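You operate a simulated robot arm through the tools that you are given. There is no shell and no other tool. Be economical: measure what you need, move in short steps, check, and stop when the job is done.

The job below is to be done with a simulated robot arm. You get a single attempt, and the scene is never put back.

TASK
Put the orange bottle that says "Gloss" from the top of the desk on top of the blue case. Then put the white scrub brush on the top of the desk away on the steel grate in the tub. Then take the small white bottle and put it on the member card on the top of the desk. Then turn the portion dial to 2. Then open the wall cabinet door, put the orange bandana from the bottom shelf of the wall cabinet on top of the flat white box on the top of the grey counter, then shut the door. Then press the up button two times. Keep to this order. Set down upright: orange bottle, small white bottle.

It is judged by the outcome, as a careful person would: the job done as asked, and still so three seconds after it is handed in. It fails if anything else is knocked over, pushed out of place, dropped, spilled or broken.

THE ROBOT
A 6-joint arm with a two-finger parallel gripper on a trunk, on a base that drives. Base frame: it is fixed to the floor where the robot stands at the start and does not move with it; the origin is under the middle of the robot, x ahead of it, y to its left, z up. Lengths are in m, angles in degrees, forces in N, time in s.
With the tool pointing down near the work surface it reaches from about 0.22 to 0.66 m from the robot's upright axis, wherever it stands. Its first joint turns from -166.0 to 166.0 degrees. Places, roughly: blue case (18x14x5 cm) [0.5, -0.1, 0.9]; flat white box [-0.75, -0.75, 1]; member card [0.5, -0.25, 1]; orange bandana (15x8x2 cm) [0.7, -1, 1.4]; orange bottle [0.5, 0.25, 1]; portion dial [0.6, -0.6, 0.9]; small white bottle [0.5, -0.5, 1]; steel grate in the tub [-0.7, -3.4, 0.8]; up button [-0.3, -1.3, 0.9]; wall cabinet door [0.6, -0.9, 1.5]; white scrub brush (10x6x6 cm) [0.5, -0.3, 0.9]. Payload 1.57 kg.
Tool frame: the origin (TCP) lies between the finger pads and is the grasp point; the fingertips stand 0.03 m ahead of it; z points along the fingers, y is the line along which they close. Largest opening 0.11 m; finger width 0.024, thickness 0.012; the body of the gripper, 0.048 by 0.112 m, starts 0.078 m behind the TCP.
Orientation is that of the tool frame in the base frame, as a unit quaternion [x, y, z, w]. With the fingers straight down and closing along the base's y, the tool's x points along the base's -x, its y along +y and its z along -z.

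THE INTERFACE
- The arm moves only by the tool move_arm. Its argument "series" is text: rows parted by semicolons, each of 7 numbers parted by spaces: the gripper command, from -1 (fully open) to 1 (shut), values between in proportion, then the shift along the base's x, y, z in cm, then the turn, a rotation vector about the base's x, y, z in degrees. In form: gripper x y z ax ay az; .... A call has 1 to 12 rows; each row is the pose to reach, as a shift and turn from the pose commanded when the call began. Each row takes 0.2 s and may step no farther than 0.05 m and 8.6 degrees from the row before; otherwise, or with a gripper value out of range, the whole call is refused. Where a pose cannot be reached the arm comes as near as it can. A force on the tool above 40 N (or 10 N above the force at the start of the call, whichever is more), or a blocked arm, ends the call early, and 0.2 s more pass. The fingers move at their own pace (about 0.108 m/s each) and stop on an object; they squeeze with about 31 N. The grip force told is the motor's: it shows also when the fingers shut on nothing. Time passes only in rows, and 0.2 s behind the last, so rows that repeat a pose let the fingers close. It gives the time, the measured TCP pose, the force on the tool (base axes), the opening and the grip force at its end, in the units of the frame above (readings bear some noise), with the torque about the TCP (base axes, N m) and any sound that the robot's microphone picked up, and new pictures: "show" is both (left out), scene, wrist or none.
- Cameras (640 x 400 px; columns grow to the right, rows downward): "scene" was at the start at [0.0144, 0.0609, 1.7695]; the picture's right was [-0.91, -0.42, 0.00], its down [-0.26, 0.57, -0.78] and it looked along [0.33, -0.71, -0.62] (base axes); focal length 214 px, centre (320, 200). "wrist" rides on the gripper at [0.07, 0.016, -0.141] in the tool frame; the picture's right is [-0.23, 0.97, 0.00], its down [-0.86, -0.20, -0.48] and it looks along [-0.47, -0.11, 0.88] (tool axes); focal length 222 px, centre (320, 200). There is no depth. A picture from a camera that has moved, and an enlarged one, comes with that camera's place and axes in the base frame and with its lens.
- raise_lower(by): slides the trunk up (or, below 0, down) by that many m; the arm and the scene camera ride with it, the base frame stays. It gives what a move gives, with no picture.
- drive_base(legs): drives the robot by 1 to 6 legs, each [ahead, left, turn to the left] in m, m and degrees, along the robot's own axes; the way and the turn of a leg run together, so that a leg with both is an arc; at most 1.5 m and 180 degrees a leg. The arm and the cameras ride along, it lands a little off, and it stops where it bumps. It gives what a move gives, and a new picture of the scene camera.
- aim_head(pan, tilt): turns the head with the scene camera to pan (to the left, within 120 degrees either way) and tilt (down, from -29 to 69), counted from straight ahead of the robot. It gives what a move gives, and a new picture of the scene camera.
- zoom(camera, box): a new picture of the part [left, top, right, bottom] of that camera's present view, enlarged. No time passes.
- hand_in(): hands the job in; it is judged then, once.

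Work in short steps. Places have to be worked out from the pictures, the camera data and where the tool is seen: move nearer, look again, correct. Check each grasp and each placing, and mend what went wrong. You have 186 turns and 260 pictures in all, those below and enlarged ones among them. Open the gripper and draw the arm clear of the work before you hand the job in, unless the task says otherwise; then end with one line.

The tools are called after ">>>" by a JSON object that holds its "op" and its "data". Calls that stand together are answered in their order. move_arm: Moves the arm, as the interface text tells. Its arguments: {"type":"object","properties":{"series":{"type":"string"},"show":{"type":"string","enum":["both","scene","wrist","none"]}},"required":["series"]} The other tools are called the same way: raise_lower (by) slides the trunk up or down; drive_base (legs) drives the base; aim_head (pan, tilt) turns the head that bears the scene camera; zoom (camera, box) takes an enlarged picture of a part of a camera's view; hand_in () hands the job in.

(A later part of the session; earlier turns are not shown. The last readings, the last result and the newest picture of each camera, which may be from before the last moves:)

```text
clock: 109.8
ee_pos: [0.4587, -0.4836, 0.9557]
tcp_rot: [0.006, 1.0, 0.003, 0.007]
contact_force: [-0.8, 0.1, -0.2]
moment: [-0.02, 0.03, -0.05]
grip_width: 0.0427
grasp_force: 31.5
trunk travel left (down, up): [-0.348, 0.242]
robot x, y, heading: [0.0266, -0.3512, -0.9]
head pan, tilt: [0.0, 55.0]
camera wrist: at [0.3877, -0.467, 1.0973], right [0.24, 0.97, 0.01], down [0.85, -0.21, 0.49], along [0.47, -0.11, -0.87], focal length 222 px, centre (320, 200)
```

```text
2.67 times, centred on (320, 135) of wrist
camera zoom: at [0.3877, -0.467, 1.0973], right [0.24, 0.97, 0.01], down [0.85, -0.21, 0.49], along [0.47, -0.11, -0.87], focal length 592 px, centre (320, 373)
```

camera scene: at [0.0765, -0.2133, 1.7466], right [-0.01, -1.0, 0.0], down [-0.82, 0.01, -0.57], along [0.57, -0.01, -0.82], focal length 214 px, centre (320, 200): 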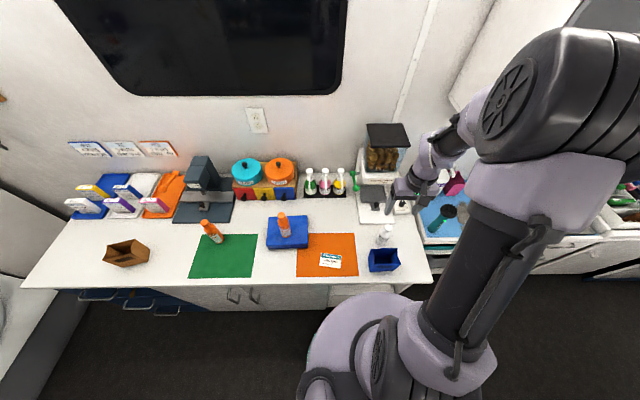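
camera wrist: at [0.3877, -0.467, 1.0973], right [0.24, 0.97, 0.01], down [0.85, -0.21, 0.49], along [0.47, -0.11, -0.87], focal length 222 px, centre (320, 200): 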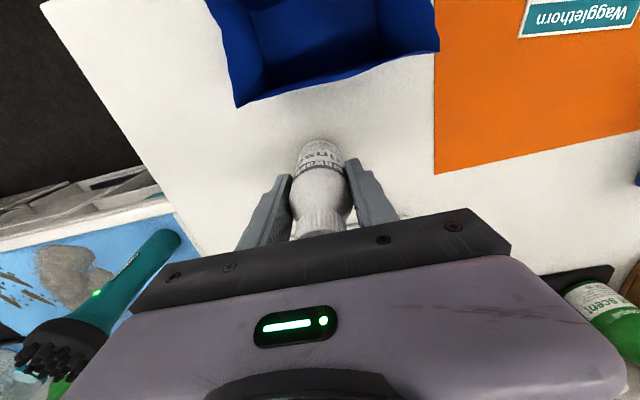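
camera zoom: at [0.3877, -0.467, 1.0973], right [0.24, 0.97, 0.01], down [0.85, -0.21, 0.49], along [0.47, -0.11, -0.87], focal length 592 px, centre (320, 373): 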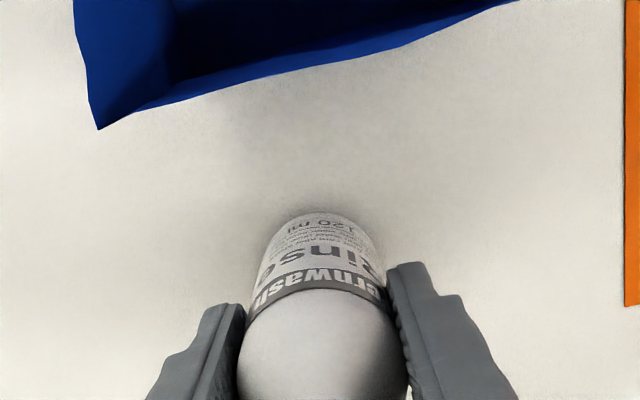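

One row was just too long; I resend it smoothed.

>>> {"op": "move_arm", "data": {"series": "1 0 0 4 0 0 0; 1 0 0 8 0 0 0; 1 0 0 11 0 0 0; 1 -0.5 4.5 11 0 0 0; 1 -2 9 11 0 0 0; 1 -3.8 13.4 11 0 0 0; 1 -5.8 17.8 11 0 0 0; 1 -8 22 10 0 0 0; 1 -8 22 7 0 0 0; 1 -8 22 4 0 0 0; 1 -8 22 4 0 0 0"}}

>>> {"op": "zoom", "data": {"camera": "scene", "box": [270, 180, 390, 290]}}

>>> {"op": "zoom", "data": {"camera": "wrist", "box": [220, 60, 420, 210]}}

```text
clock: 112.2
ee_pos: [0.3791, -0.2617, 0.9946]
tcp_rot: [0.008, 1.0, 0.002, 0.007]
contact_force: [-0.2, 0.6, -1.4]
moment: [0.03, 0.02, -0.02]
grip_width: 0.0428
grasp_force: 31.2
trunk travel left (down, up): [-0.348, 0.242]
robot x, y, heading: [0.0226, -0.3507, -0.6]
head pan, tilt: [0.0, 55.0]
camera scene: at [0.0773, -0.2148, 1.7467], right [-0.01, -1.0, 0.0], down [-0.82, 0.01, -0.57], along [0.57, -0.01, -0.82], focal length 214 px, centre (320, 200)
camera wrist: at [0.3089, -0.246, 1.1358], right [0.24, 0.97, 0.01], down [0.85, -0.21, 0.49], along [0.47, -0.11, -0.87], focal length 222 px, centre (320, 200)
```

scene: 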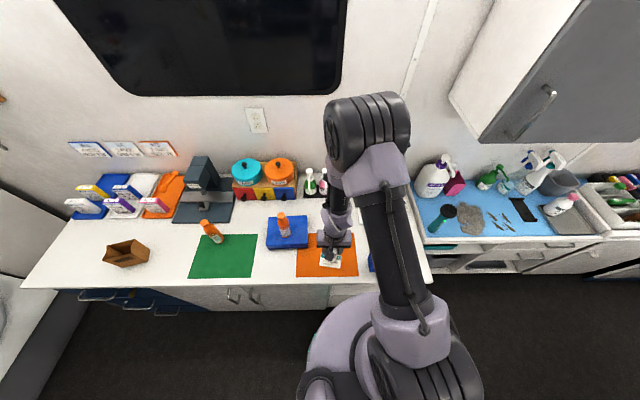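
wrist: 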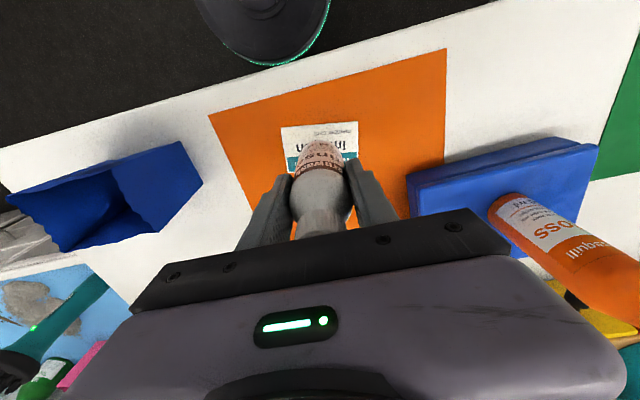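

```text
3.64 times, centred on (330, 235) of scene
camera zoom: at [0.0773, -0.2148, 1.7467], right [-0.01, -1.0, 0.0], down [-0.82, 0.01, -0.57], along [0.57, -0.01, -0.82], focal length 780 px, centre (284, 73)
```

zoom: 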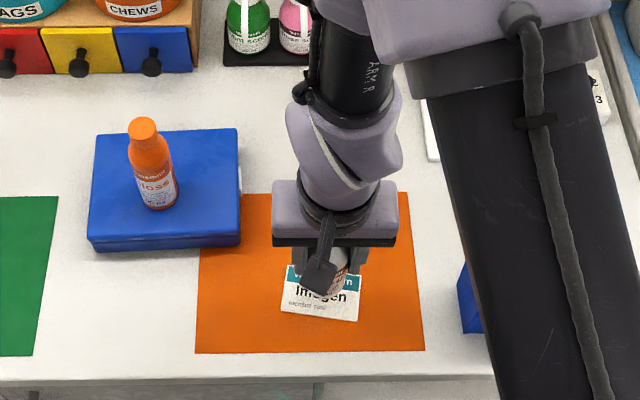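

```text
2.67 times, centred on (320, 135) of wrist
camera zoom: at [0.3089, -0.246, 1.1358], right [0.24, 0.97, 0.01], down [0.85, -0.21, 0.49], along [0.47, -0.11, -0.87], focal length 592 px, centre (320, 373)
```

zoom: 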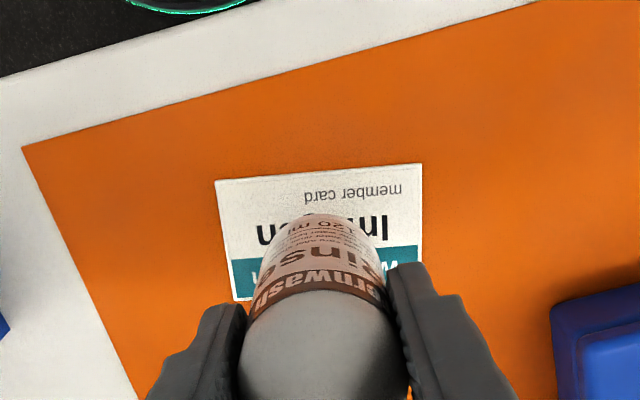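

The bottle is centred over the card. I lower 3.6 cm and then probe.

>>> {"op": "move_arm", "data": {"series": "1 0 0 -2 0 0 0; 1 0 0 -3.3 0 0 0; 1 0 0 -3.6 0 0 0; 1 0 0 -3.6 0 0 0", "show": "none"}}

>>> {"op": "move_arm", "data": {"series": "1 0 0 -0.2 0 0 0; 1 0 0 -0.4 0 0 0; 1 0 0 -0.4 0 0 0", "show": "none"}}

```text
clock: 113.2
ee_pos: [0.3792, -0.2601, 0.9597]
tcp_rot: [0.008, 1.0, 0.003, 0.006]
contact_force: [-0.7, -0.5, -1.2]
moment: [0.0, -0.02, -0.02]
grip_width: 0.0427
grasp_force: 30.8
trunk travel left (down, up): [-0.348, 0.242]
robot x, y, heading: [0.0272, -0.3489, -0.8]
head pan, tilt: [0.0, 55.0]
```

```text
clock: 114.0
ee_pos: [0.3787, -0.2616, 0.958]
tcp_rot: [0.008, 1.0, 0.003, 0.007]
contact_force: [0.8, 2.2, 27.5]
moment: [0.08, -0.11, -0.03]
grip_width: 0.0432
grasp_force: 31.0
trunk travel left (down, up): [-0.348, 0.242]
robot x, y, heading: [0.0247, -0.3476, -0.6]
head pan, tilt: [0.0, 55.0]
```

It touches down. I open and withdraw upward.

>>> {"op": "move_arm", "data": {"series": "1 0 0 0.2 0 0 0; 0.1 0 0 0.2 0 0 0; -0.4 0 0 0.2 0 0 0; -0.4 0 0 0.2 0 0 0; -0.4 0 0 4 0 0 0; -0.4 0 0 8.5 0 0 0; -0.4 0 0 13 0 0 0; -0.4 0 0 17.5 0 0 0; -0.4 0 0 22 0 0 0; -0.4 0 0 22 0 0 0", "show": "wrist"}}

>>> {"op": "zoom", "data": {"camera": "scene", "box": [270, 150, 430, 270]}}

```text
clock: 116.2
ee_pos: [0.3793, -0.2625, 1.1736]
tcp_rot: [0.007, 1.0, 0.002, 0.006]
contact_force: [-0.1, -0.5, -0.3]
moment: [-0.04, 0.05, 0.02]
grip_width: 0.0769
grasp_force: 0.1
trunk travel left (down, up): [-0.348, 0.242]
robot x, y, heading: [0.0263, -0.352, -0.7]
head pan, tilt: [0.0, 55.0]
camera wrist: at [0.3088, -0.2464, 1.3142], right [0.24, 0.97, 0.01], down [0.85, -0.21, 0.49], along [0.47, -0.11, -0.87], focal length 222 px, centre (320, 200)
```

wrist: 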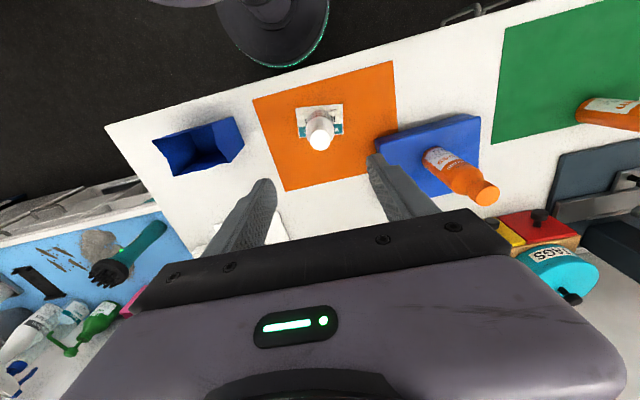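

```text
3.33 times, centred on (350, 210) of scene
camera zoom: at [0.0783, -0.2139, 1.7465], right [-0.01, -1.0, 0.0], down [-0.82, 0.01, -0.57], along [0.57, -0.01, -0.82], focal length 715 px, centre (220, 167)
```

zoom: 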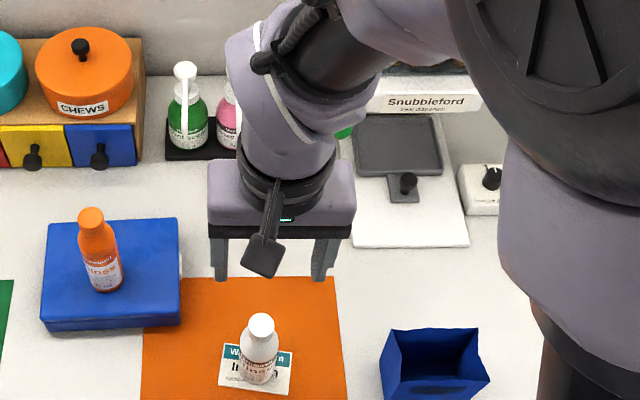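

The white bottle stands on the card. Next the dial: I bring the gripper over it at about (0.60, -0.58) at z 1.17 for a close look.

>>> {"op": "move_arm", "data": {"series": "0 0 -3 3 0 0 0; 0 2.5 -7 3 0 0 0; 0 5 -11 3 0 0 0; 0 7.5 -15 3 0 0 0; 0 10 -19 3 0 0 0; 0 12.5 -23 3 0 0 0; 0 15 -27 2 0 0 0; 0 17.5 -30 0 0 0 0; 0 19.5 -32 -2 0 0 0; 0 19.5 -32 -2 0 0 0"}}

>>> {"op": "zoom", "data": {"camera": "wrist", "box": [240, 60, 440, 220]}}

>>> {"op": "zoom", "data": {"camera": "scene", "box": [360, 160, 440, 220]}}

```text
clock: 118.4
ee_pos: [0.5722, -0.5832, 1.1581]
tcp_rot: [0.007, 1.0, 0.003, 0.005]
contact_force: [0.0, 0.1, 0.6]
moment: [-0.01, 0.0, 0.01]
grip_width: 0.0552
grasp_force: 0.0
trunk travel left (down, up): [-0.348, 0.242]
robot x, y, heading: [0.0237, -0.3549, -0.9]
head pan, tilt: [0.0, 55.0]
camera scene: at [0.0767, -0.2136, 1.7467], right [-0.01, -1.0, 0.0], down [-0.82, 0.01, -0.57], along [0.57, -0.01, -0.82], focal length 214 px, centre (320, 200)
camera wrist: at [0.5022, -0.5674, 1.2992], right [0.24, 0.97, 0.01], down [0.85, -0.21, 0.49], along [0.48, -0.11, -0.87], focal length 222 px, centre (320, 200)
```

scene: 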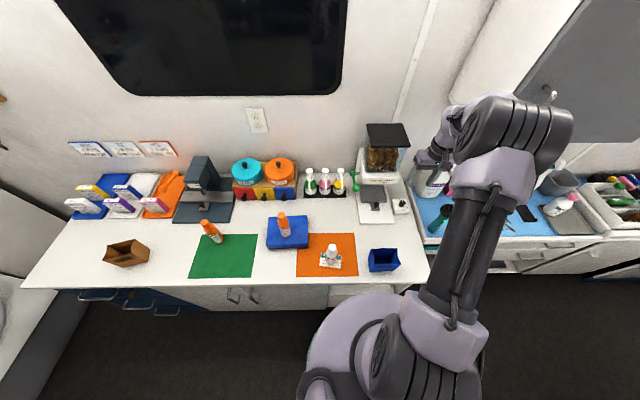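
wrist: 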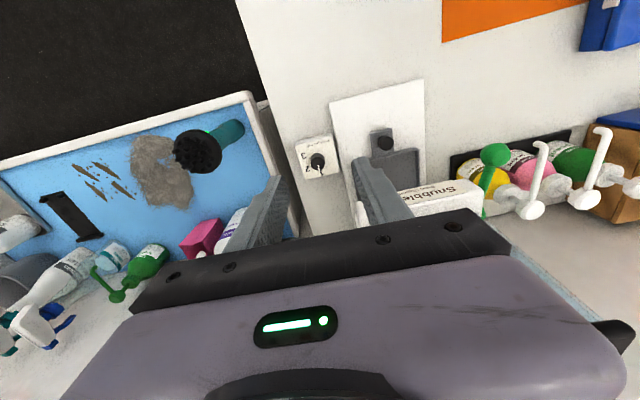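

```text
2.50 times, centred on (340, 140) of wrist
camera zoom: at [0.5022, -0.5674, 1.2992], right [0.24, 0.97, 0.01], down [0.85, -0.21, 0.49], along [0.48, -0.11, -0.87], focal length 555 px, centre (270, 350)
```

zoom: 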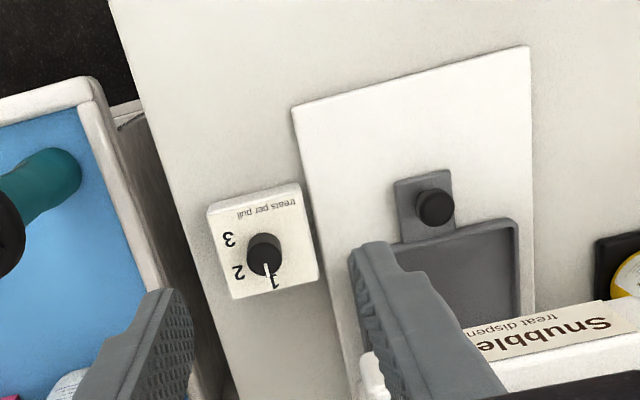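

```text
6.67 times, centred on (400, 190) of scene
camera zoom: at [0.0767, -0.2136, 1.7467], right [-0.01, -1.0, 0.0], down [-0.82, 0.01, -0.57], along [0.57, -0.01, -0.82], focal length 1430 px, centre (-213, 267)
```

zoom: 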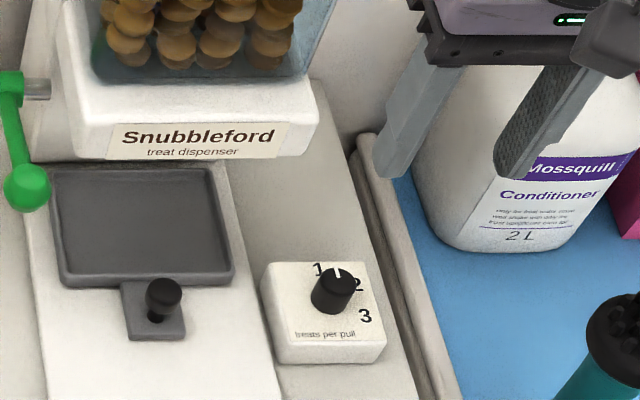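

The dial is on the small box top, pointer at "1"; knob top at about (0.620, -0.597, 0.944), and "2" lies about 60° clockwise. I retract and sidestep 0.18 m right to have better reach.

>>> {"op": "move_arm", "data": {"series": "0 -3.5 2 2 0 0 0; 0 -7 4 4 0 0 0; 0 -11 6 6 0 0 0; 0 -15 8 8 0 0 0; 0 -19 10 8 0 0 0; 0 -22 12 8 0 0 0", "show": "none"}}

>>> {"op": "drive_base", "data": {"legs": [[-0.02, -0.18, 0.8]]}}

```text
clock: 119.8
ee_pos: [0.3513, -0.4607, 1.2379]
tcp_rot: [0.006, 1.0, 0.003, 0.006]
contact_force: [-0.9, 1.1, 0.0]
moment: [0.0, -0.03, 0.0]
grip_width: 0.0551
grasp_force: 0.0
trunk travel left (down, up): [-0.348, 0.242]
robot x, y, heading: [0.0286, -0.3541, -0.9]
head pan, tilt: [0.0, 55.0]
```

```text
clock: 121.3
ee_pos: [0.3318, -0.6382, 1.2379]
tcp_rot: [0.001, 1.0, 0.002, 0.006]
contact_force: [-0.3, 0.0, -0.6]
moment: [0.01, -0.03, 0.04]
grip_width: 0.0549
grasp_force: 0.1
trunk travel left (down, up): [-0.348, 0.242]
robot x, y, heading: [0.0039, -0.5283, -0.1]
head pan, tilt: [0.0, 55.0]
camera scene: at [0.0542, -0.3931, 1.7468], right [0.0, -1.0, 0.0], down [-0.82, 0.0, -0.57], along [0.57, 0.0, -0.82], focal length 214 px, centre (320, 200)
```

scene: 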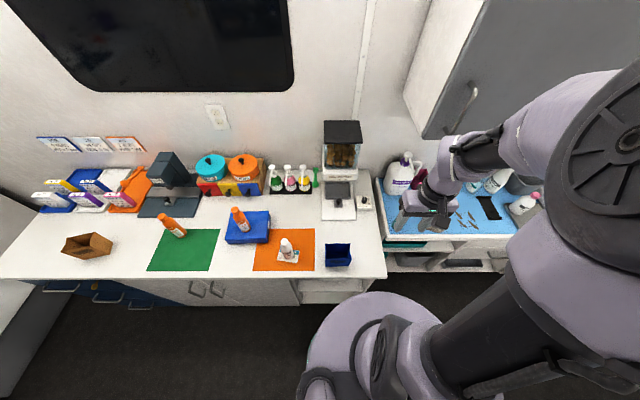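

The dial is in clear view now; I enlarge it to fix its pose and marks.

>>> {"op": "zoom", "data": {"camera": "scene", "box": [348, 188, 388, 216]}}

```text
14.29 times, centred on (368, 202) of scene
camera zoom: at [0.0542, -0.3931, 1.7468], right [0.0, -1.0, 0.0], down [-0.82, 0.0, -0.57], along [0.57, 0.0, -0.82], focal length 3064 px, centre (-366, 171)
```

zoom: 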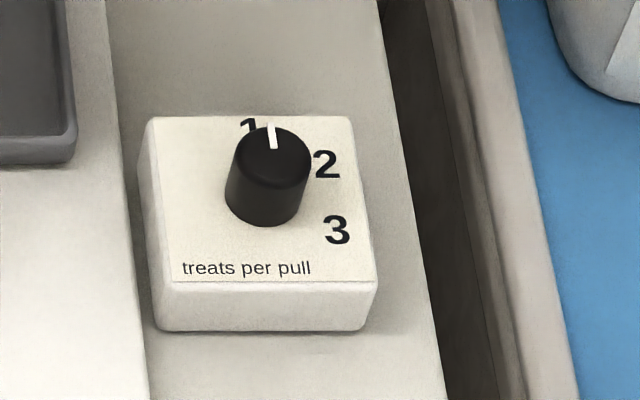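

Knob spans z 0.92–0.944 at (0.618, -0.598); "2" is 60° clockwise of the pointer. I approach above it with the tool turned +55°.

>>> {"op": "move_arm", "data": {"series": "0 4 0.5 -1 0 0 7; 0 8 1 -2 0 0 14; 0 12 1.5 -3 0 0 21; 0 16 2 -4 0 0 28; 0 20 2.5 -6 0 0 35; 0 24 3 -8 0 0 42; 0 27 3.5 -11 0 0 49; 0 28.6 4 -15 0 0 55; 0 28.6 4 -19 0 0 55; 0 28.6 4 -21 0 0 55; 0 28.6 4 -21 0 0 55"}}

>>> {"op": "zoom", "data": {"camera": "wrist", "box": [240, 80, 420, 220]}}

>>> {"op": "zoom", "data": {"camera": "scene", "box": [330, 130, 430, 220]}}

```text
clock: 123.7
ee_pos: [0.6181, -0.5967, 1.0268]
tcp_rot: [-0.461, 0.887, 0.005, 0.004]
contact_force: [-0.3, 0.0, 0.0]
moment: [-0.04, 0.03, 0.02]
grip_width: 0.055
grasp_force: 0.1
trunk travel left (down, up): [-0.348, 0.242]
robot x, y, heading: [0.008, -0.531, -0.1]
head pan, tilt: [0.0, 55.0]
camera scene: at [0.0541, -0.3919, 1.7467], right [0.0, -1.0, 0.0], down [-0.82, 0.0, -0.57], along [0.57, 0.0, -0.82], focal length 214 px, centre (320, 200)
camera wrist: at [0.5647, -0.6478, 1.167], right [-0.67, 0.75, 0.01], down [0.65, 0.58, 0.49], along [0.36, 0.33, -0.87], focal length 222 px, centre (320, 200)
```

scene: 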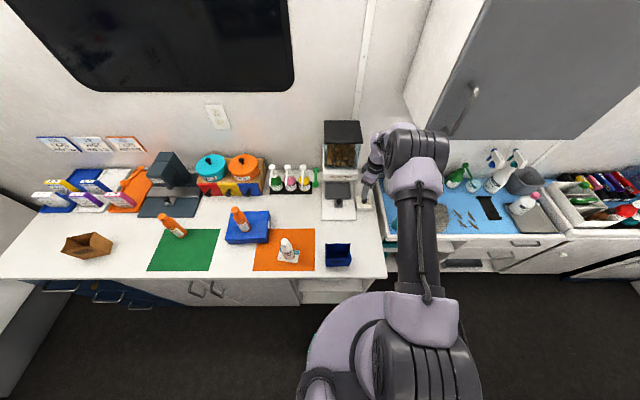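
wrist: 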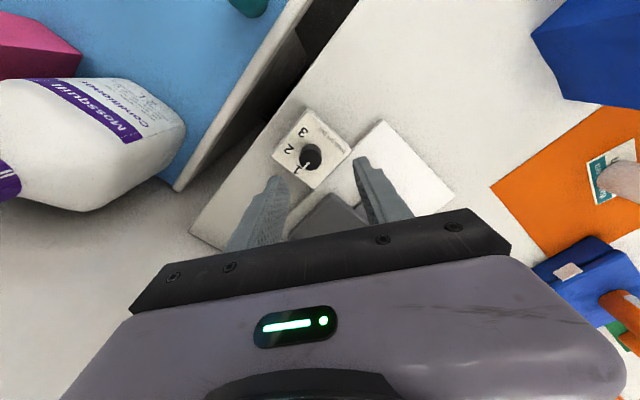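

```text
2.86 times, centred on (330, 150) of wrist
camera zoom: at [0.5647, -0.6478, 1.167], right [-0.67, 0.75, 0.01], down [0.65, 0.58, 0.49], along [0.36, 0.33, -0.87], focal length 635 px, centre (291, 343)
```

zoom: 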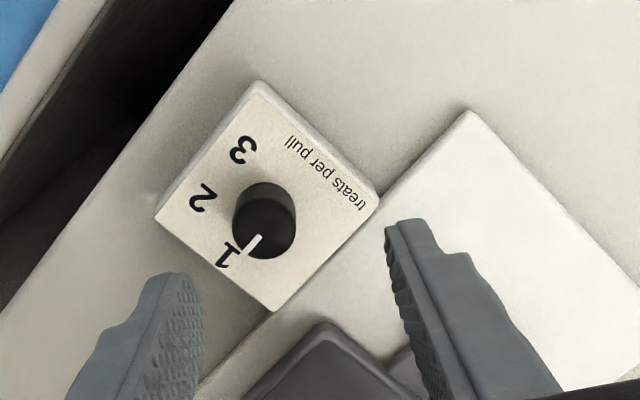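

```text
4.44 times, centred on (380, 175) of scene
camera zoom: at [0.0541, -0.3919, 1.7467], right [0.0, -1.0, 0.0], down [-0.82, 0.0, -0.57], along [0.57, 0.0, -0.82], focal length 953 px, centre (53, 311)
```

zoom: 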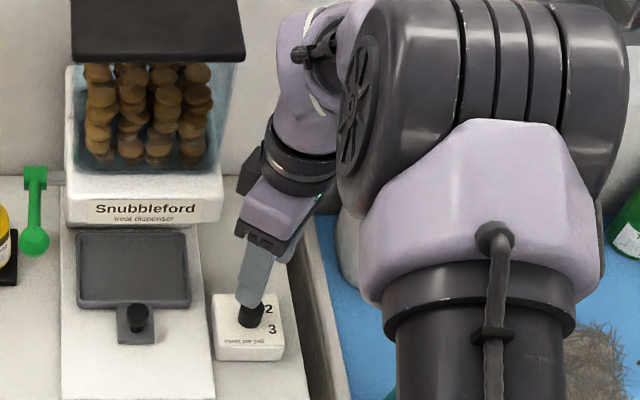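

The estimates average to (0.626, -0.599); I lower to z 0.99 there and look again before going around the knob.

>>> {"op": "move_arm", "data": {"series": "0 0.7 -0.2 -2 0 0 0; 0 0.7 -0.2 -3.7 0 0 0; 0 0.7 -0.2 -3.7 0 0 0", "show": "wrist"}}

>>> {"op": "zoom", "data": {"camera": "wrist", "box": [240, 80, 420, 220]}}

```text
clock: 124.5
ee_pos: [0.6247, -0.6007, 0.9887]
tcp_rot: [-0.46, 0.888, 0.005, 0.003]
contact_force: [0.4, -0.4, 0.0]
moment: [0.0, 0.01, 0.0]
grip_width: 0.0551
grasp_force: 0.1
trunk travel left (down, up): [-0.348, 0.242]
robot x, y, heading: [0.0023, -0.529, 0.1]
head pan, tilt: [0.0, 55.0]
camera wrist: at [0.5715, -0.6496, 1.1303], right [-0.66, 0.75, 0.01], down [0.65, 0.58, 0.49], along [0.36, 0.33, -0.87], focal length 222 px, centre (320, 200)
```

wrist: 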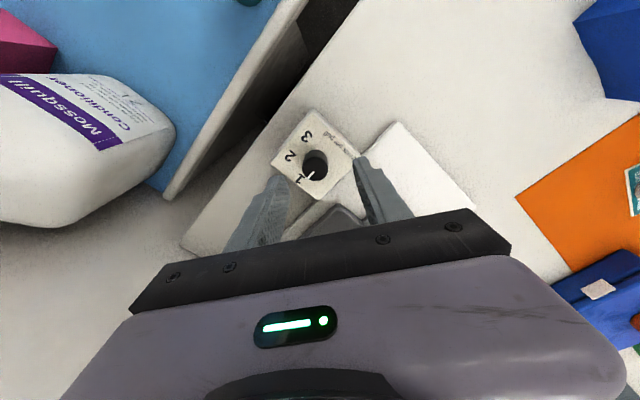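

```text
2.86 times, centred on (330, 150) of wrist
camera zoom: at [0.5715, -0.6496, 1.1303], right [-0.66, 0.75, 0.01], down [0.65, 0.58, 0.49], along [0.36, 0.33, -0.87], focal length 635 px, centre (291, 343)
```

zoom: 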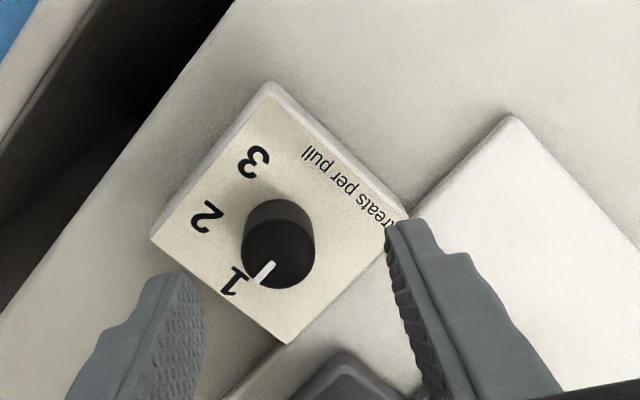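

Knob at (0.629, -0.601). I shift 4 mm, lower so the fingertips straddle the knob, and close.

>>> {"op": "move_arm", "data": {"series": "0 0.4 0 -1.5 0 0 0; 0 0.4 0 -3 0 0 0; 0 0.4 0 -3.2 0 0 0; 0 0.4 0 -3.2 0 0 0; 0.4 0.4 0 -3.2 0 0 0; 1 0.4 0 -3.2 0 0 0; 1 0.4 0 -3.2 0 0 0", "show": "wrist"}}

>>> {"op": "zoom", "data": {"camera": "wrist", "box": [240, 80, 420, 220]}}

```text
clock: 126.1
ee_pos: [0.6307, -0.6002, 0.9581]
tcp_rot: [-0.46, 0.888, 0.004, 0.004]
contact_force: [8.9, -5.6, 1.8]
moment: [-0.25, -0.27, -0.01]
grip_width: 0.0238
grasp_force: 35.6
trunk travel left (down, up): [-0.348, 0.242]
robot x, y, heading: [0.0052, -0.526, 0.0]
head pan, tilt: [0.0, 55.0]
camera wrist: at [0.5763, -0.651, 1.0989], right [-0.67, 0.75, 0.01], down [0.65, 0.58, 0.49], along [0.36, 0.33, -0.87], focal length 222 px, centre (320, 200)
```

wrist: 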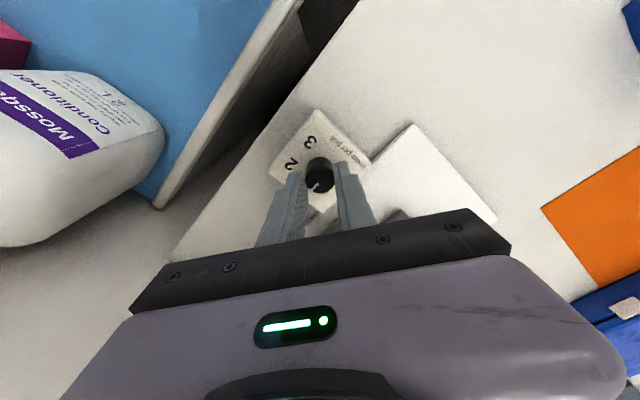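

```text
2.86 times, centred on (330, 150) of wrist
camera zoom: at [0.5763, -0.651, 1.0989], right [-0.67, 0.75, 0.01], down [0.65, 0.58, 0.49], along [0.36, 0.33, -0.87], focal length 635 px, centre (291, 343)
```

zoom: 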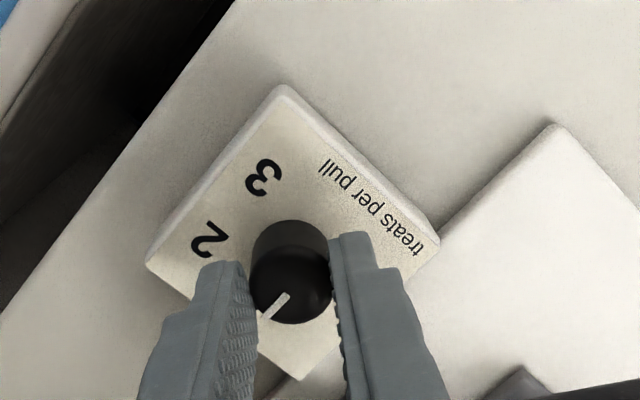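

The knob is held at 2.4 cm. I turn the tool clockwise in steps, first 30°, and check.

>>> {"op": "move_arm", "data": {"series": "1 0.2 -0.15 0 0 0 0; 1 0.2 -0.15 0 0 0 -7.5; 1 0.2 -0.15 0 0 0 -15; 1 0.2 -0.15 0 0 0 -22.5; 1 0.2 -0.15 0 0 0 -30; 1 0.2 -0.15 0 0 0 -30", "show": "wrist"}}

>>> {"op": "zoom", "data": {"camera": "wrist", "box": [240, 80, 420, 220]}}

```text
clock: 127.5
ee_pos: [0.6279, -0.6016, 0.958]
tcp_rot: [-0.214, 0.977, 0.003, 0.004]
contact_force: [-12.0, -3.6, -0.3]
moment: [-0.15, 0.45, 0.03]
grip_width: 0.0238
grasp_force: 35.9
trunk travel left (down, up): [-0.348, 0.242]
robot x, y, heading: [0.0041, -0.5288, -0.3]
head pan, tilt: [0.0, 55.0]
camera wrist: at [0.5588, -0.617, 1.0991], right [-0.2, 0.98, 0.01], down [0.86, 0.17, 0.49], along [0.48, 0.1, -0.87], focal length 222 px, centre (320, 200)
```

wrist: 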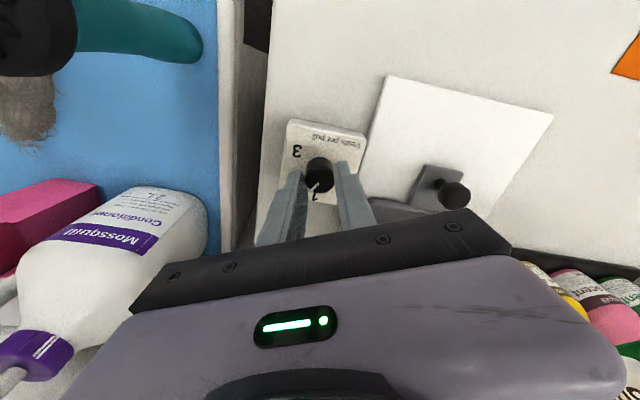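

```text
2.86 times, centred on (330, 150) of wrist
camera zoom: at [0.5588, -0.617, 1.0991], right [-0.2, 0.98, 0.01], down [0.86, 0.17, 0.49], along [0.48, 0.1, -0.87], focal length 635 px, centre (291, 343)
```

zoom: 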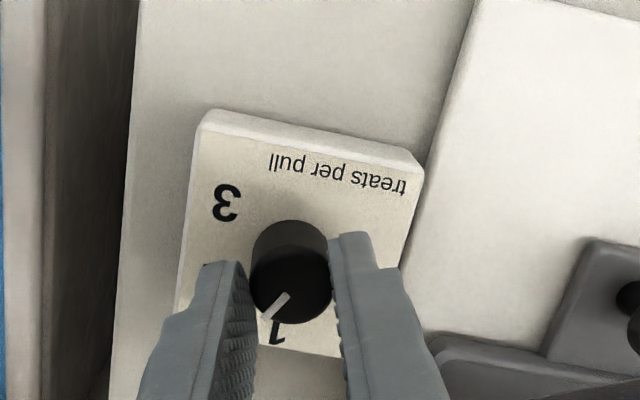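

The knob turns with the gripper, box stays put. I turn the remaining 30°.

>>> {"op": "move_arm", "data": {"series": "1 -0.25 0 0 0 0 -7.5; 1 -0.3 0 0 0 0 -15; 1 -0.3 0 0 0 0 -22.5; 1 -0.3 0 0 0 0 -30; 1 -0.3 0 0 0 0 -30", "show": "wrist"}}

>>> {"op": "zoom", "data": {"camera": "wrist", "box": [240, 80, 420, 220]}}

```text
clock: 128.7
ee_pos: [0.6293, -0.6001, 0.9577]
tcp_rot: [0.046, 0.999, 0.002, 0.006]
contact_force: [7.0, -0.8, -3.9]
moment: [-0.03, -0.69, 0.01]
grip_width: 0.0239
grasp_force: 36.2
trunk travel left (down, up): [-0.348, 0.242]
robot x, y, heading: [0.0027, -0.5324, -0.2]
head pan, tilt: [0.0, 55.0]
camera wrist: at [0.5601, -0.5787, 1.099], right [0.32, 0.95, 0.01], down [0.83, -0.28, 0.49], along [0.47, -0.15, -0.87], focal length 222 px, centre (320, 200)
```

wrist: 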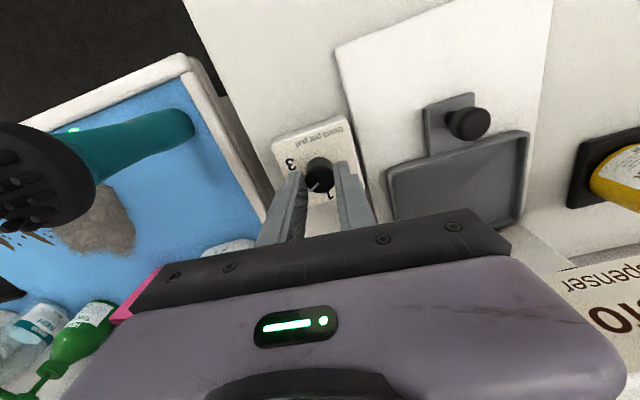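

```text
2.86 times, centred on (330, 150) of wrist
camera zoom: at [0.5601, -0.5787, 1.099], right [0.32, 0.95, 0.01], down [0.83, -0.28, 0.49], along [0.47, -0.15, -0.87], focal length 635 px, centre (291, 343)
```

zoom: 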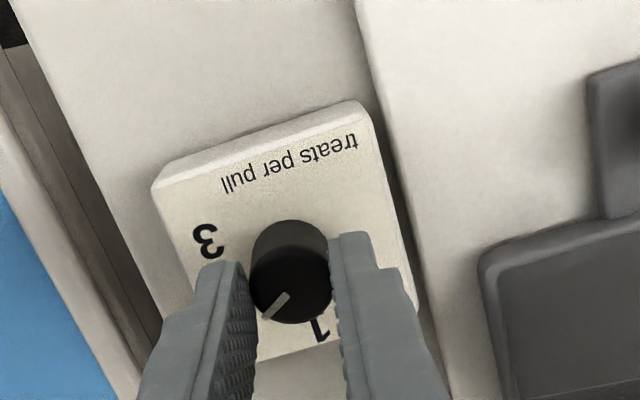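

The pointer now aims at the covered "2" spot. I release straight up and check.

>>> {"op": "move_arm", "data": {"series": "0.5 0 0 0 0 0 0; 0.1 0 0 0 0 0 0; 0.1 0 0 0 0 0 0; 0.1 0 0 3 0 0 0; 0.1 0 0 7 0 0 0; 0.1 -1 0 11 0 0 0; 0.1 -4 0 14 0 0 0", "show": "wrist"}}

>>> {"op": "zoom", "data": {"camera": "wrist", "box": [240, 80, 420, 220]}}

>>> {"op": "zoom", "data": {"camera": "scene", "box": [348, 188, 388, 216]}}

```text
clock: 130.3
ee_pos: [0.5858, -0.602, 1.0985]
tcp_rot: [0.045, 0.999, 0.003, 0.006]
contact_force: [-0.4, 0.0, -0.4]
moment: [0.02, -0.02, -0.02]
grip_width: 0.0496
grasp_force: 0.0
trunk travel left (down, up): [-0.348, 0.242]
robot x, y, heading: [0.0048, -0.5344, -0.2]
head pan, tilt: [0.0, 55.0]
camera wrist: at [0.5169, -0.5807, 1.2399], right [0.31, 0.95, 0.01], down [0.83, -0.28, 0.49], along [0.47, -0.15, -0.87], focal length 222 px, centre (320, 200)
```

wrist: 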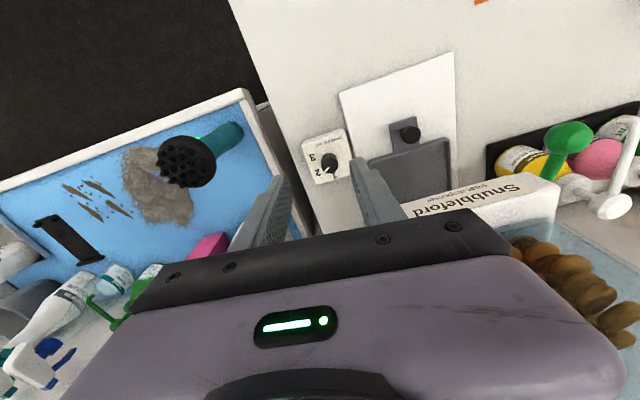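

```text
2.86 times, centred on (330, 150) of wrist
camera zoom: at [0.5169, -0.5807, 1.2399], right [0.31, 0.95, 0.01], down [0.83, -0.28, 0.49], along [0.47, -0.15, -0.87], focal length 635 px, centre (291, 343)
```

zoom: 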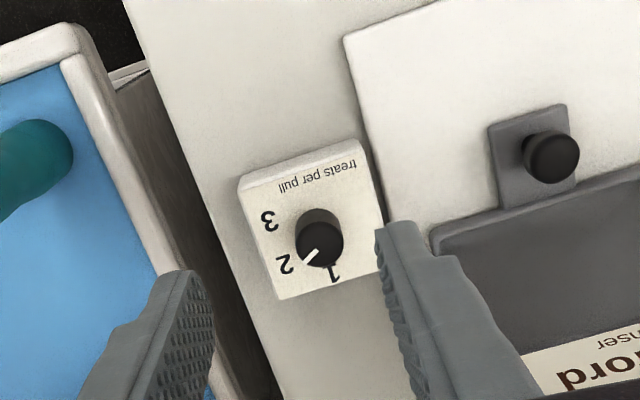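

```text
14.29 times, centred on (368, 202) of scene
camera zoom: at [0.0524, -0.3919, 1.7468], right [0.0, -1.0, 0.0], down [-0.82, 0.0, -0.57], along [0.57, 0.0, -0.82], focal length 3064 px, centre (-366, 171)
```

zoom: 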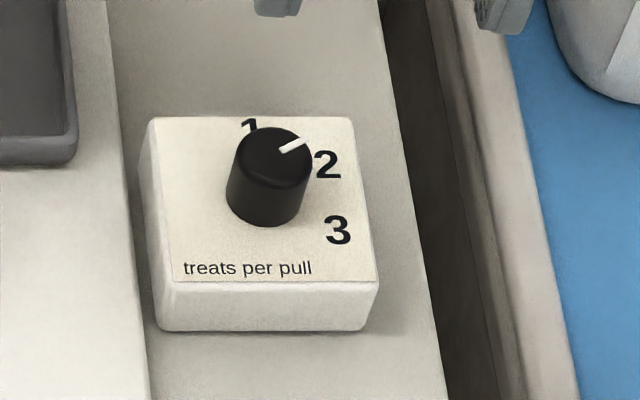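

The pointer now aims at "2". Now the wall cabinet: I draw the arm back and look at it.

>>> {"op": "move_arm", "data": {"series": "0.1 -4 0.5 3 0 0 0; 0.1 -8 1 6 0 0 0; 0.1 -12 2 9 0 0 0; 0.1 -16 4 10 0 0 0; 0.1 -20 8 10 0 0 0; 0.1 -23 12 10 0 0 0; 0.1 -25 16 10 0 0 0; 0.1 -26 20 10 0 0 0; 0.1 -26 24 10 0 0 0", "show": "none"}}

>>> {"op": "aim_head", "data": {"pan": -45, "tilt": 15}}

```text
refused: row 1 steps farther than a row can; nothing moved
```

```text
clock: 131.4
ee_pos: [0.588, -0.6025, 1.0976]
tcp_rot: [0.045, 0.999, 0.003, 0.007]
contact_force: [-0.2, -0.5, 0.3]
moment: [0.0, 0.0, -0.05]
grip_width: 0.0495
grasp_force: 0.1
trunk travel left (down, up): [-0.348, 0.242]
robot x, y, heading: [0.0055, -0.5323, -0.0]
head pan, tilt: [-45.0, 15.0]
camera scene: at [0.0482, -0.458, 1.8068], right [-0.71, -0.71, 0.0], down [-0.18, 0.18, -0.97], along [0.68, -0.68, -0.26], focal length 214 px, centre (320, 200)
```

scene: 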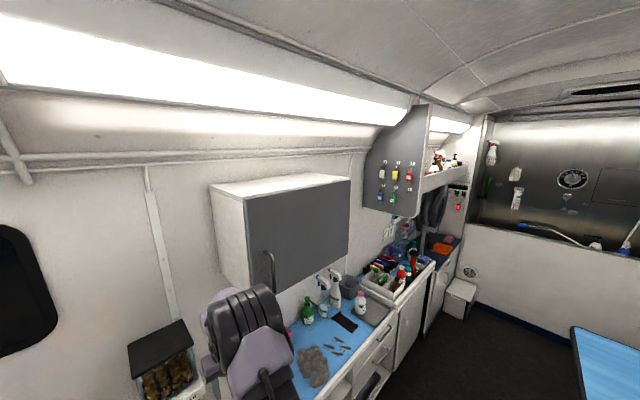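

The door faces -x at x ≈ 0.55 (y -0.69..-1.12, z 1.38..1.68), vertical handle near its left edge at y ≈ -0.72, hinge on the right. I first draw back and up while turning the tool toward a camera-on-top pose.

>>> {"op": "move_arm", "data": {"series": "0.1 -3 0.5 2 0 0 8; 0.1 -6 1 4 0 0 16; 0.1 -9 1.5 7 0 0 24; 0.1 -12 2 10 0 0 32; 0.1 -15 2.5 13 0 0 40; 0.1 -18 3 16 0 0 48; 0.1 -20 4 19 0 0 56; 0.1 -22 5 22 0 0 64; 0.1 -22 6 24 0 0 72; 0.1 -22 6 24 0 0 80; 0.1 -22 6 24 0 0 88; 0.1 -22 6 24 0 0 95", "show": "none"}}

>>> {"op": "move_arm", "data": {"series": "0.1 0 0 0 0 0 8.5; 0.1 0 0 0 0 0 17; 0.1 0 0 0 0 0 25.5; 0.1 0 0 0 0 0 34; 0.1 0 0 0 0 0 42.5; 0.1 0 0 0 0 0 51; 0.1 0 0 0 0 0 59.5; 0.1 0 0 0 0 0 68; 0.1 0 0 0 0 0 76.5; 0.1 0 0 0 0 0 85; 0.1 0 0 0 0 0 90; 0.1 0 0 0 0 0 90", "show": "scene"}}

```text
clock: 134.0
ee_pos: [0.3666, -0.5402, 1.3399]
tcp_rot: [-0.706, 0.708, 0.006, 0.002]
contact_force: [-0.3, -0.3, -0.1]
moment: [0.01, 0.01, 0.01]
grip_width: 0.0498
grasp_force: 0.0
trunk travel left (down, up): [-0.348, 0.242]
robot x, y, heading: [0.0035, -0.53, -0.3]
head pan, tilt: [-45.0, 15.0]
```

```text
clock: 136.6
ee_pos: [0.3421, -0.4504, 1.2788]
tcp_rot: [0.999, -0.025, 0.013, 0.028]
contact_force: [0.0, -0.4, -0.2]
moment: [-0.03, 0.01, -0.01]
grip_width: 0.0497
grasp_force: 0.0
out of reach, approached as far as the arm can: row 8, 9, 10, 11, 12
trunk travel left (down, up): [-0.348, 0.242]
robot x, y, heading: [0.002, -0.528, -0.4]
head pan, tilt: [-45.0, 15.0]
camera scene: at [0.0481, -0.4581, 1.8069], right [-0.71, -0.71, 0.0], down [-0.18, 0.18, -0.97], along [0.68, -0.68, -0.26], focal length 214 px, centre (320, 200)
```

scene: 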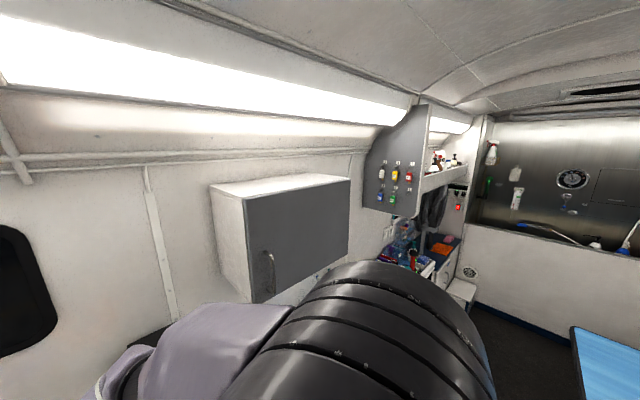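

A wrist limit stops the camera-on-top pose, so I turn back and will use the camera-below pose for the handle.

>>> {"op": "move_arm", "data": {"series": "0.1 0 0 0 0 0 -8.5; 0.1 0 0 0 0 0 -17; 0.1 0 0 0 0 0 -25.5; 0.1 0 0 0 0 0 -34; 0.1 0 0 0 0 0 -42.5; 0.1 0 0 0 0 0 -51; 0.1 0 0 0 0 0 -59.5; 0.1 0 0 0 0 0 -68; 0.1 0 0 0 0 0 -76.5; 0.1 0 0 0 0 0 -85; 0.1 0 0 0 0 0 -90; 0.1 0 0 0 0 0 -90", "show": "none"}}

>>> {"op": "move_arm", "data": {"series": "0.1 0 0 0 0 0 -8.5; 0.1 0 0 0 0 0 -17; 0.1 0 0 0 0 0 -25.5; 0.1 0 0 0 0 0 -34; 0.1 0 0 0 0 0 -42.5; 0.1 0 0 0 0 0 -51; 0.1 0 0 0 0 0 -59.5; 0.1 0 0 0 0 0 -68; 0.1 0 0 0 0 0 -76.5; 0.1 0 0 0 0 0 -85; 0.1 0 0 0 0 0 -90; 0.1 0 0 0 0 0 -90", "show": "none"}}

```text
clock: 139.2
ee_pos: [0.3373, -0.4504, 1.2807]
tcp_rot: [-0.688, 0.725, 0.01, -0.027]
contact_force: [-0.4, 0.4, 0.7]
moment: [-0.01, 0.01, 0.0]
grip_width: 0.0494
grasp_force: 0.0
trunk travel left (down, up): [-0.348, 0.242]
robot x, y, heading: [0.0085, -0.5298, 0.1]
head pan, tilt: [-45.0, 15.0]
```

```text
clock: 141.8
ee_pos: [0.337, -0.4492, 1.2813]
tcp_rot: [0.027, 0.999, 0.028, -0.013]
contact_force: [0.2, 0.7, -0.2]
moment: [0.01, -0.02, 0.02]
grip_width: 0.0495
grasp_force: 0.0
trunk travel left (down, up): [-0.348, 0.242]
robot x, y, heading: [0.007, -0.5305, -0.2]
head pan, tilt: [-45.0, 15.0]
```

I back the base up 0.15 m for room, then pitch the tool forward toward the handle while rising.

>>> {"op": "drive_base", "data": {"legs": [[-0.15, -0.1, 0]]}}

>>> {"op": "move_arm", "data": {"series": "-0.3 1 -1 1.6 0 -8 0; -0.3 2 -2 3.2 0 -16 0; -0.3 3 -3 4.8 0 -24 0; -0.3 4 -4 6.4 0 -32 0; -0.3 5 -5 8 0 -40 0; -0.3 6 -6 9.6 0 -48 0; -0.3 7 -7 11.2 0 -56 0; -0.3 8 -8 12.8 0 -64 0; -0.3 9 -9 14.4 0 -72 0; -0.3 10 -10 16 0 -80 0; -0.3 11 -11 18 0 -88 0; -0.3 11 -11 18 0 -88 0"}}

```text
clock: 143.3
ee_pos: [0.1842, -0.5479, 1.283]
tcp_rot: [0.024, 0.999, 0.028, -0.012]
contact_force: [0.0, 0.5, -0.2]
moment: [0.0, -0.01, 0.0]
grip_width: 0.0495
grasp_force: 0.0
trunk travel left (down, up): [-0.348, 0.242]
robot x, y, heading: [-0.1472, -0.6333, -0.1]
head pan, tilt: [-45.0, 15.0]
camera scene: at [-0.1056, -0.5569, 1.8069], right [-0.71, -0.71, 0.0], down [-0.18, 0.18, -0.97], along [0.68, -0.68, -0.26], focal length 214 px, centre (320, 200)
```

scene: 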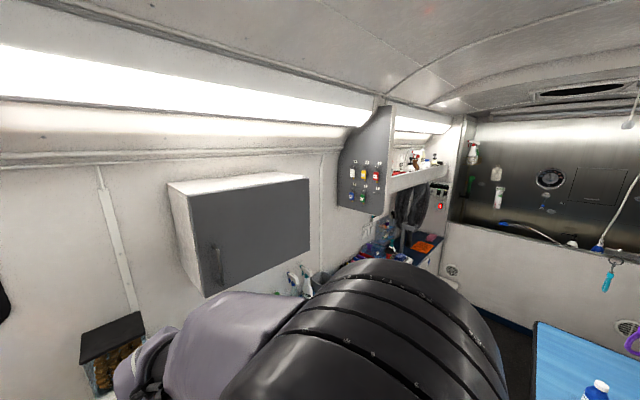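

```text
clock: 145.9
ee_pos: [0.3315, -0.6661, 1.4897]
tcp_rot: [-0.001, 0.728, 0.038, 0.685]
contact_force: [-1.0, -0.3, 0.1]
moment: [0.04, -0.03, 0.0]
grip_width: 0.0715
grasp_force: 0.1
out of reach, approached as far as the arm can: row 7, 8, 9, 10, 11, 12
trunk travel left (down, up): [-0.348, 0.242]
robot x, y, heading: [-0.1486, -0.631, 0.1]
head pan, tilt: [-45.0, 15.0]
camera scene: at [-0.1048, -0.5561, 1.8069], right [-0.71, -0.71, 0.0], down [-0.18, 0.18, -0.97], along [0.68, -0.68, -0.26], focal length 214 px, centre (320, 200)
camera wrist: at [0.1858, -0.6544, 1.4289], right [-0.04, 0.96, 0.28], down [-0.41, -0.27, 0.87], along [0.91, -0.08, 0.41], focal length 222 px, centre (320, 200)
```

scene: 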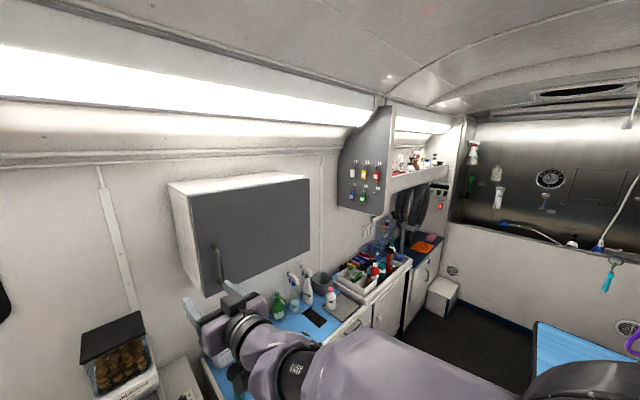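
wrist: 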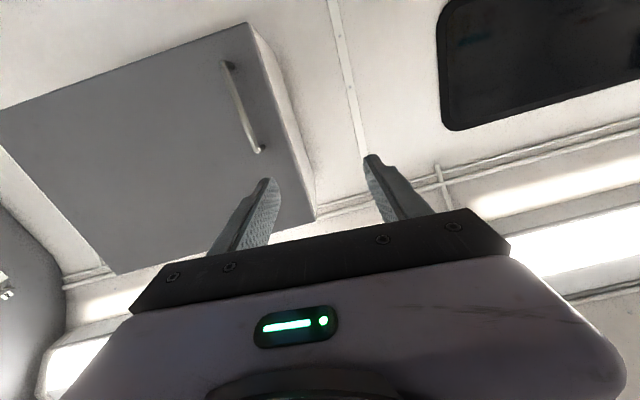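

The tool now points forward. Handle triangulates to about (0.567, -0.755), z 1.35–1.485. I approach to x ≈ 0.50, straightening the tool.

>>> {"op": "move_arm", "data": {"series": "-0.3 4 -1.6 -0.7 -0.5 -0.6 -0.5; -0.3 8 -3.2 -1.4 -1 -1.2 -1; -0.3 12 -5 -2.1 -1.5 -1.8 -1.5; -0.3 16 -6.8 -3 -2 -2.4 -2; -0.3 19 -8.5 -4 -2.5 -3 -2.5; -0.3 20.6 -9.7 -4.3 -3 -3.5 -3.2; -0.3 20.6 -9.7 -4.3 -3 -3.5 -3.2"}}

>>> {"op": "zoom", "data": {"camera": "scene", "box": [150, 180, 330, 330]}}

```text
clock: 147.5
ee_pos: [0.5453, -0.7752, 1.4612]
tcp_rot: [-0.001, 0.71, 0.006, 0.704]
contact_force: [0.3, 0.8, 0.8]
moment: [0.03, 0.01, 0.0]
grip_width: 0.0713
grasp_force: 0.1
out of reach, approached as far as the arm can: row 1, 2, 3, 4, 5, 6, 7
trunk travel left (down, up): [-0.348, 0.242]
robot x, y, heading: [-0.144, -0.6264, -0.3]
head pan, tilt: [-45.0, 15.0]
camera scene: at [-0.105, -0.556, 1.8069], right [-0.71, -0.71, 0.0], down [-0.18, 0.18, -0.97], along [0.68, -0.68, -0.26], focal length 214 px, centre (320, 200)
camera wrist: at [0.4038, -0.7601, 1.3921], right [-0.01, 0.97, 0.23], down [-0.47, -0.21, 0.86], along [0.88, -0.1, 0.46], focal length 222 px, centre (320, 200)
```

scene: 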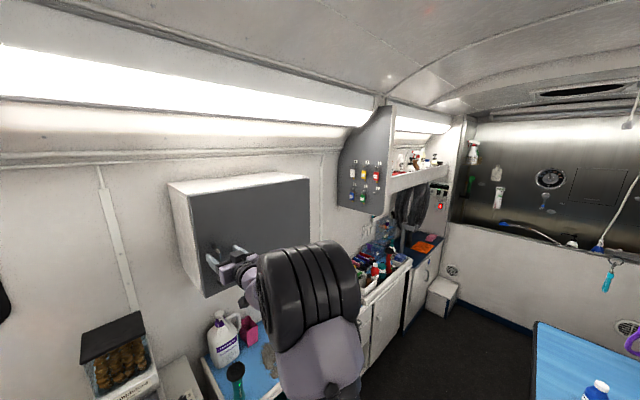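
wrist: 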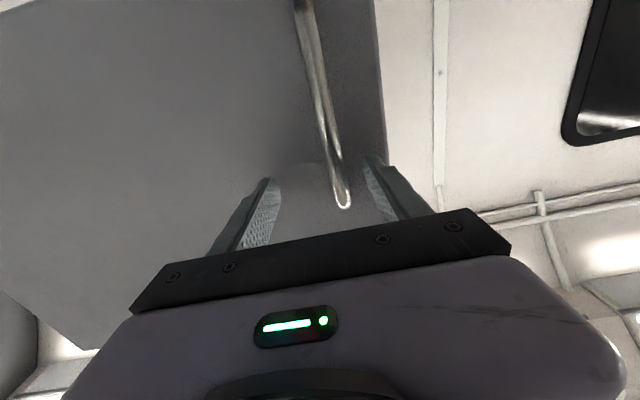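

```text
2.67 times, centred on (240, 255) of scene
camera zoom: at [-0.105, -0.556, 1.8069], right [-0.71, -0.71, 0.0], down [-0.18, 0.18, -0.97], along [0.68, -0.68, -0.26], focal length 572 px, centre (533, 53)
```

zoom: 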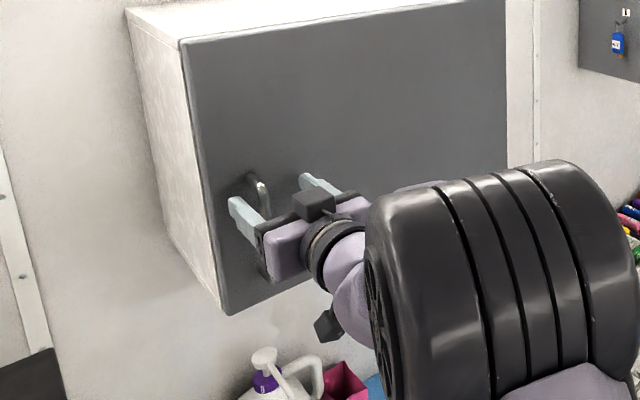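

The handle bar lies between the fingers, about (0.567, -0.758). I centre on it in y, lower 3 cm, go 1 cm further, and close.

>>> {"op": "move_arm", "data": {"series": "-0.3 0 0.8 -1.5 0 0 0; -0.3 0.4 1.6 -3 0 0 0; -0.3 0.9 1.6 -3 0 0 0; -0.3 0.9 1.6 -3 0 0 0; 0.4 0.9 1.6 -3 0 0 0; 1 0.9 1.6 -3 0 0 0; 1 0.9 1.6 -3 0 0 0; 1 0.9 1.6 -3 0 0 0", "show": "wrist"}}

>>> {"op": "zoom", "data": {"camera": "scene", "box": [150, 180, 330, 330]}}

```text
clock: 149.1
ee_pos: [0.5621, -0.7593, 1.449]
tcp_rot: [-0.011, 0.711, 0.012, 0.703]
contact_force: [-12.6, 23.8, 4.1]
moment: [-0.33, 0.38, 0.16]
grip_width: 0.0117
grasp_force: 28.7
out of reach, approached as far as the arm can: row 1, 2, 3, 4, 5, 6, 7
trunk travel left (down, up): [-0.348, 0.242]
robot x, y, heading: [-0.1504, -0.6285, 0.2]
head pan, tilt: [-45.0, 15.0]
stopped in row 7: the force on the tool passed its limit at 48 N (the readings are from after the stop); the commanded pose is now the measured one
camera wrist: at [0.4187, -0.7485, 1.3816], right [-0.03, 0.97, 0.23], down [-0.46, -0.22, 0.86], along [0.89, -0.08, 0.45], focal length 222 px, centre (320, 200)
```

wrist: 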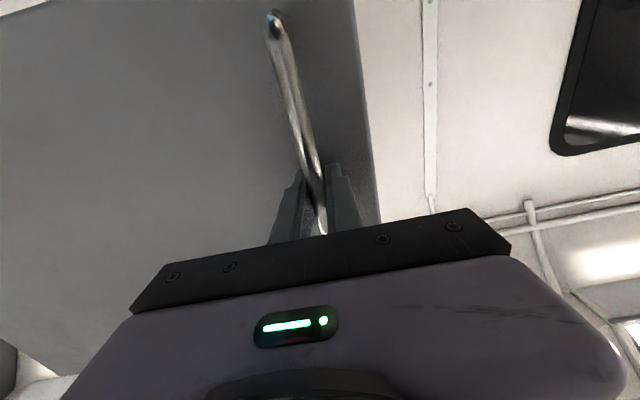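

```text
2.67 times, centred on (240, 255) of scene
camera zoom: at [-0.1096, -0.5513, 1.8069], right [-0.7, -0.71, 0.0], down [-0.18, 0.18, -0.97], along [0.69, -0.68, -0.26], focal length 572 px, centre (533, 53)
```

zoom: 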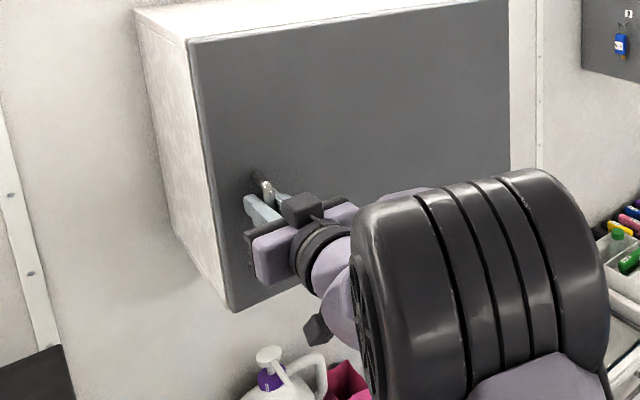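

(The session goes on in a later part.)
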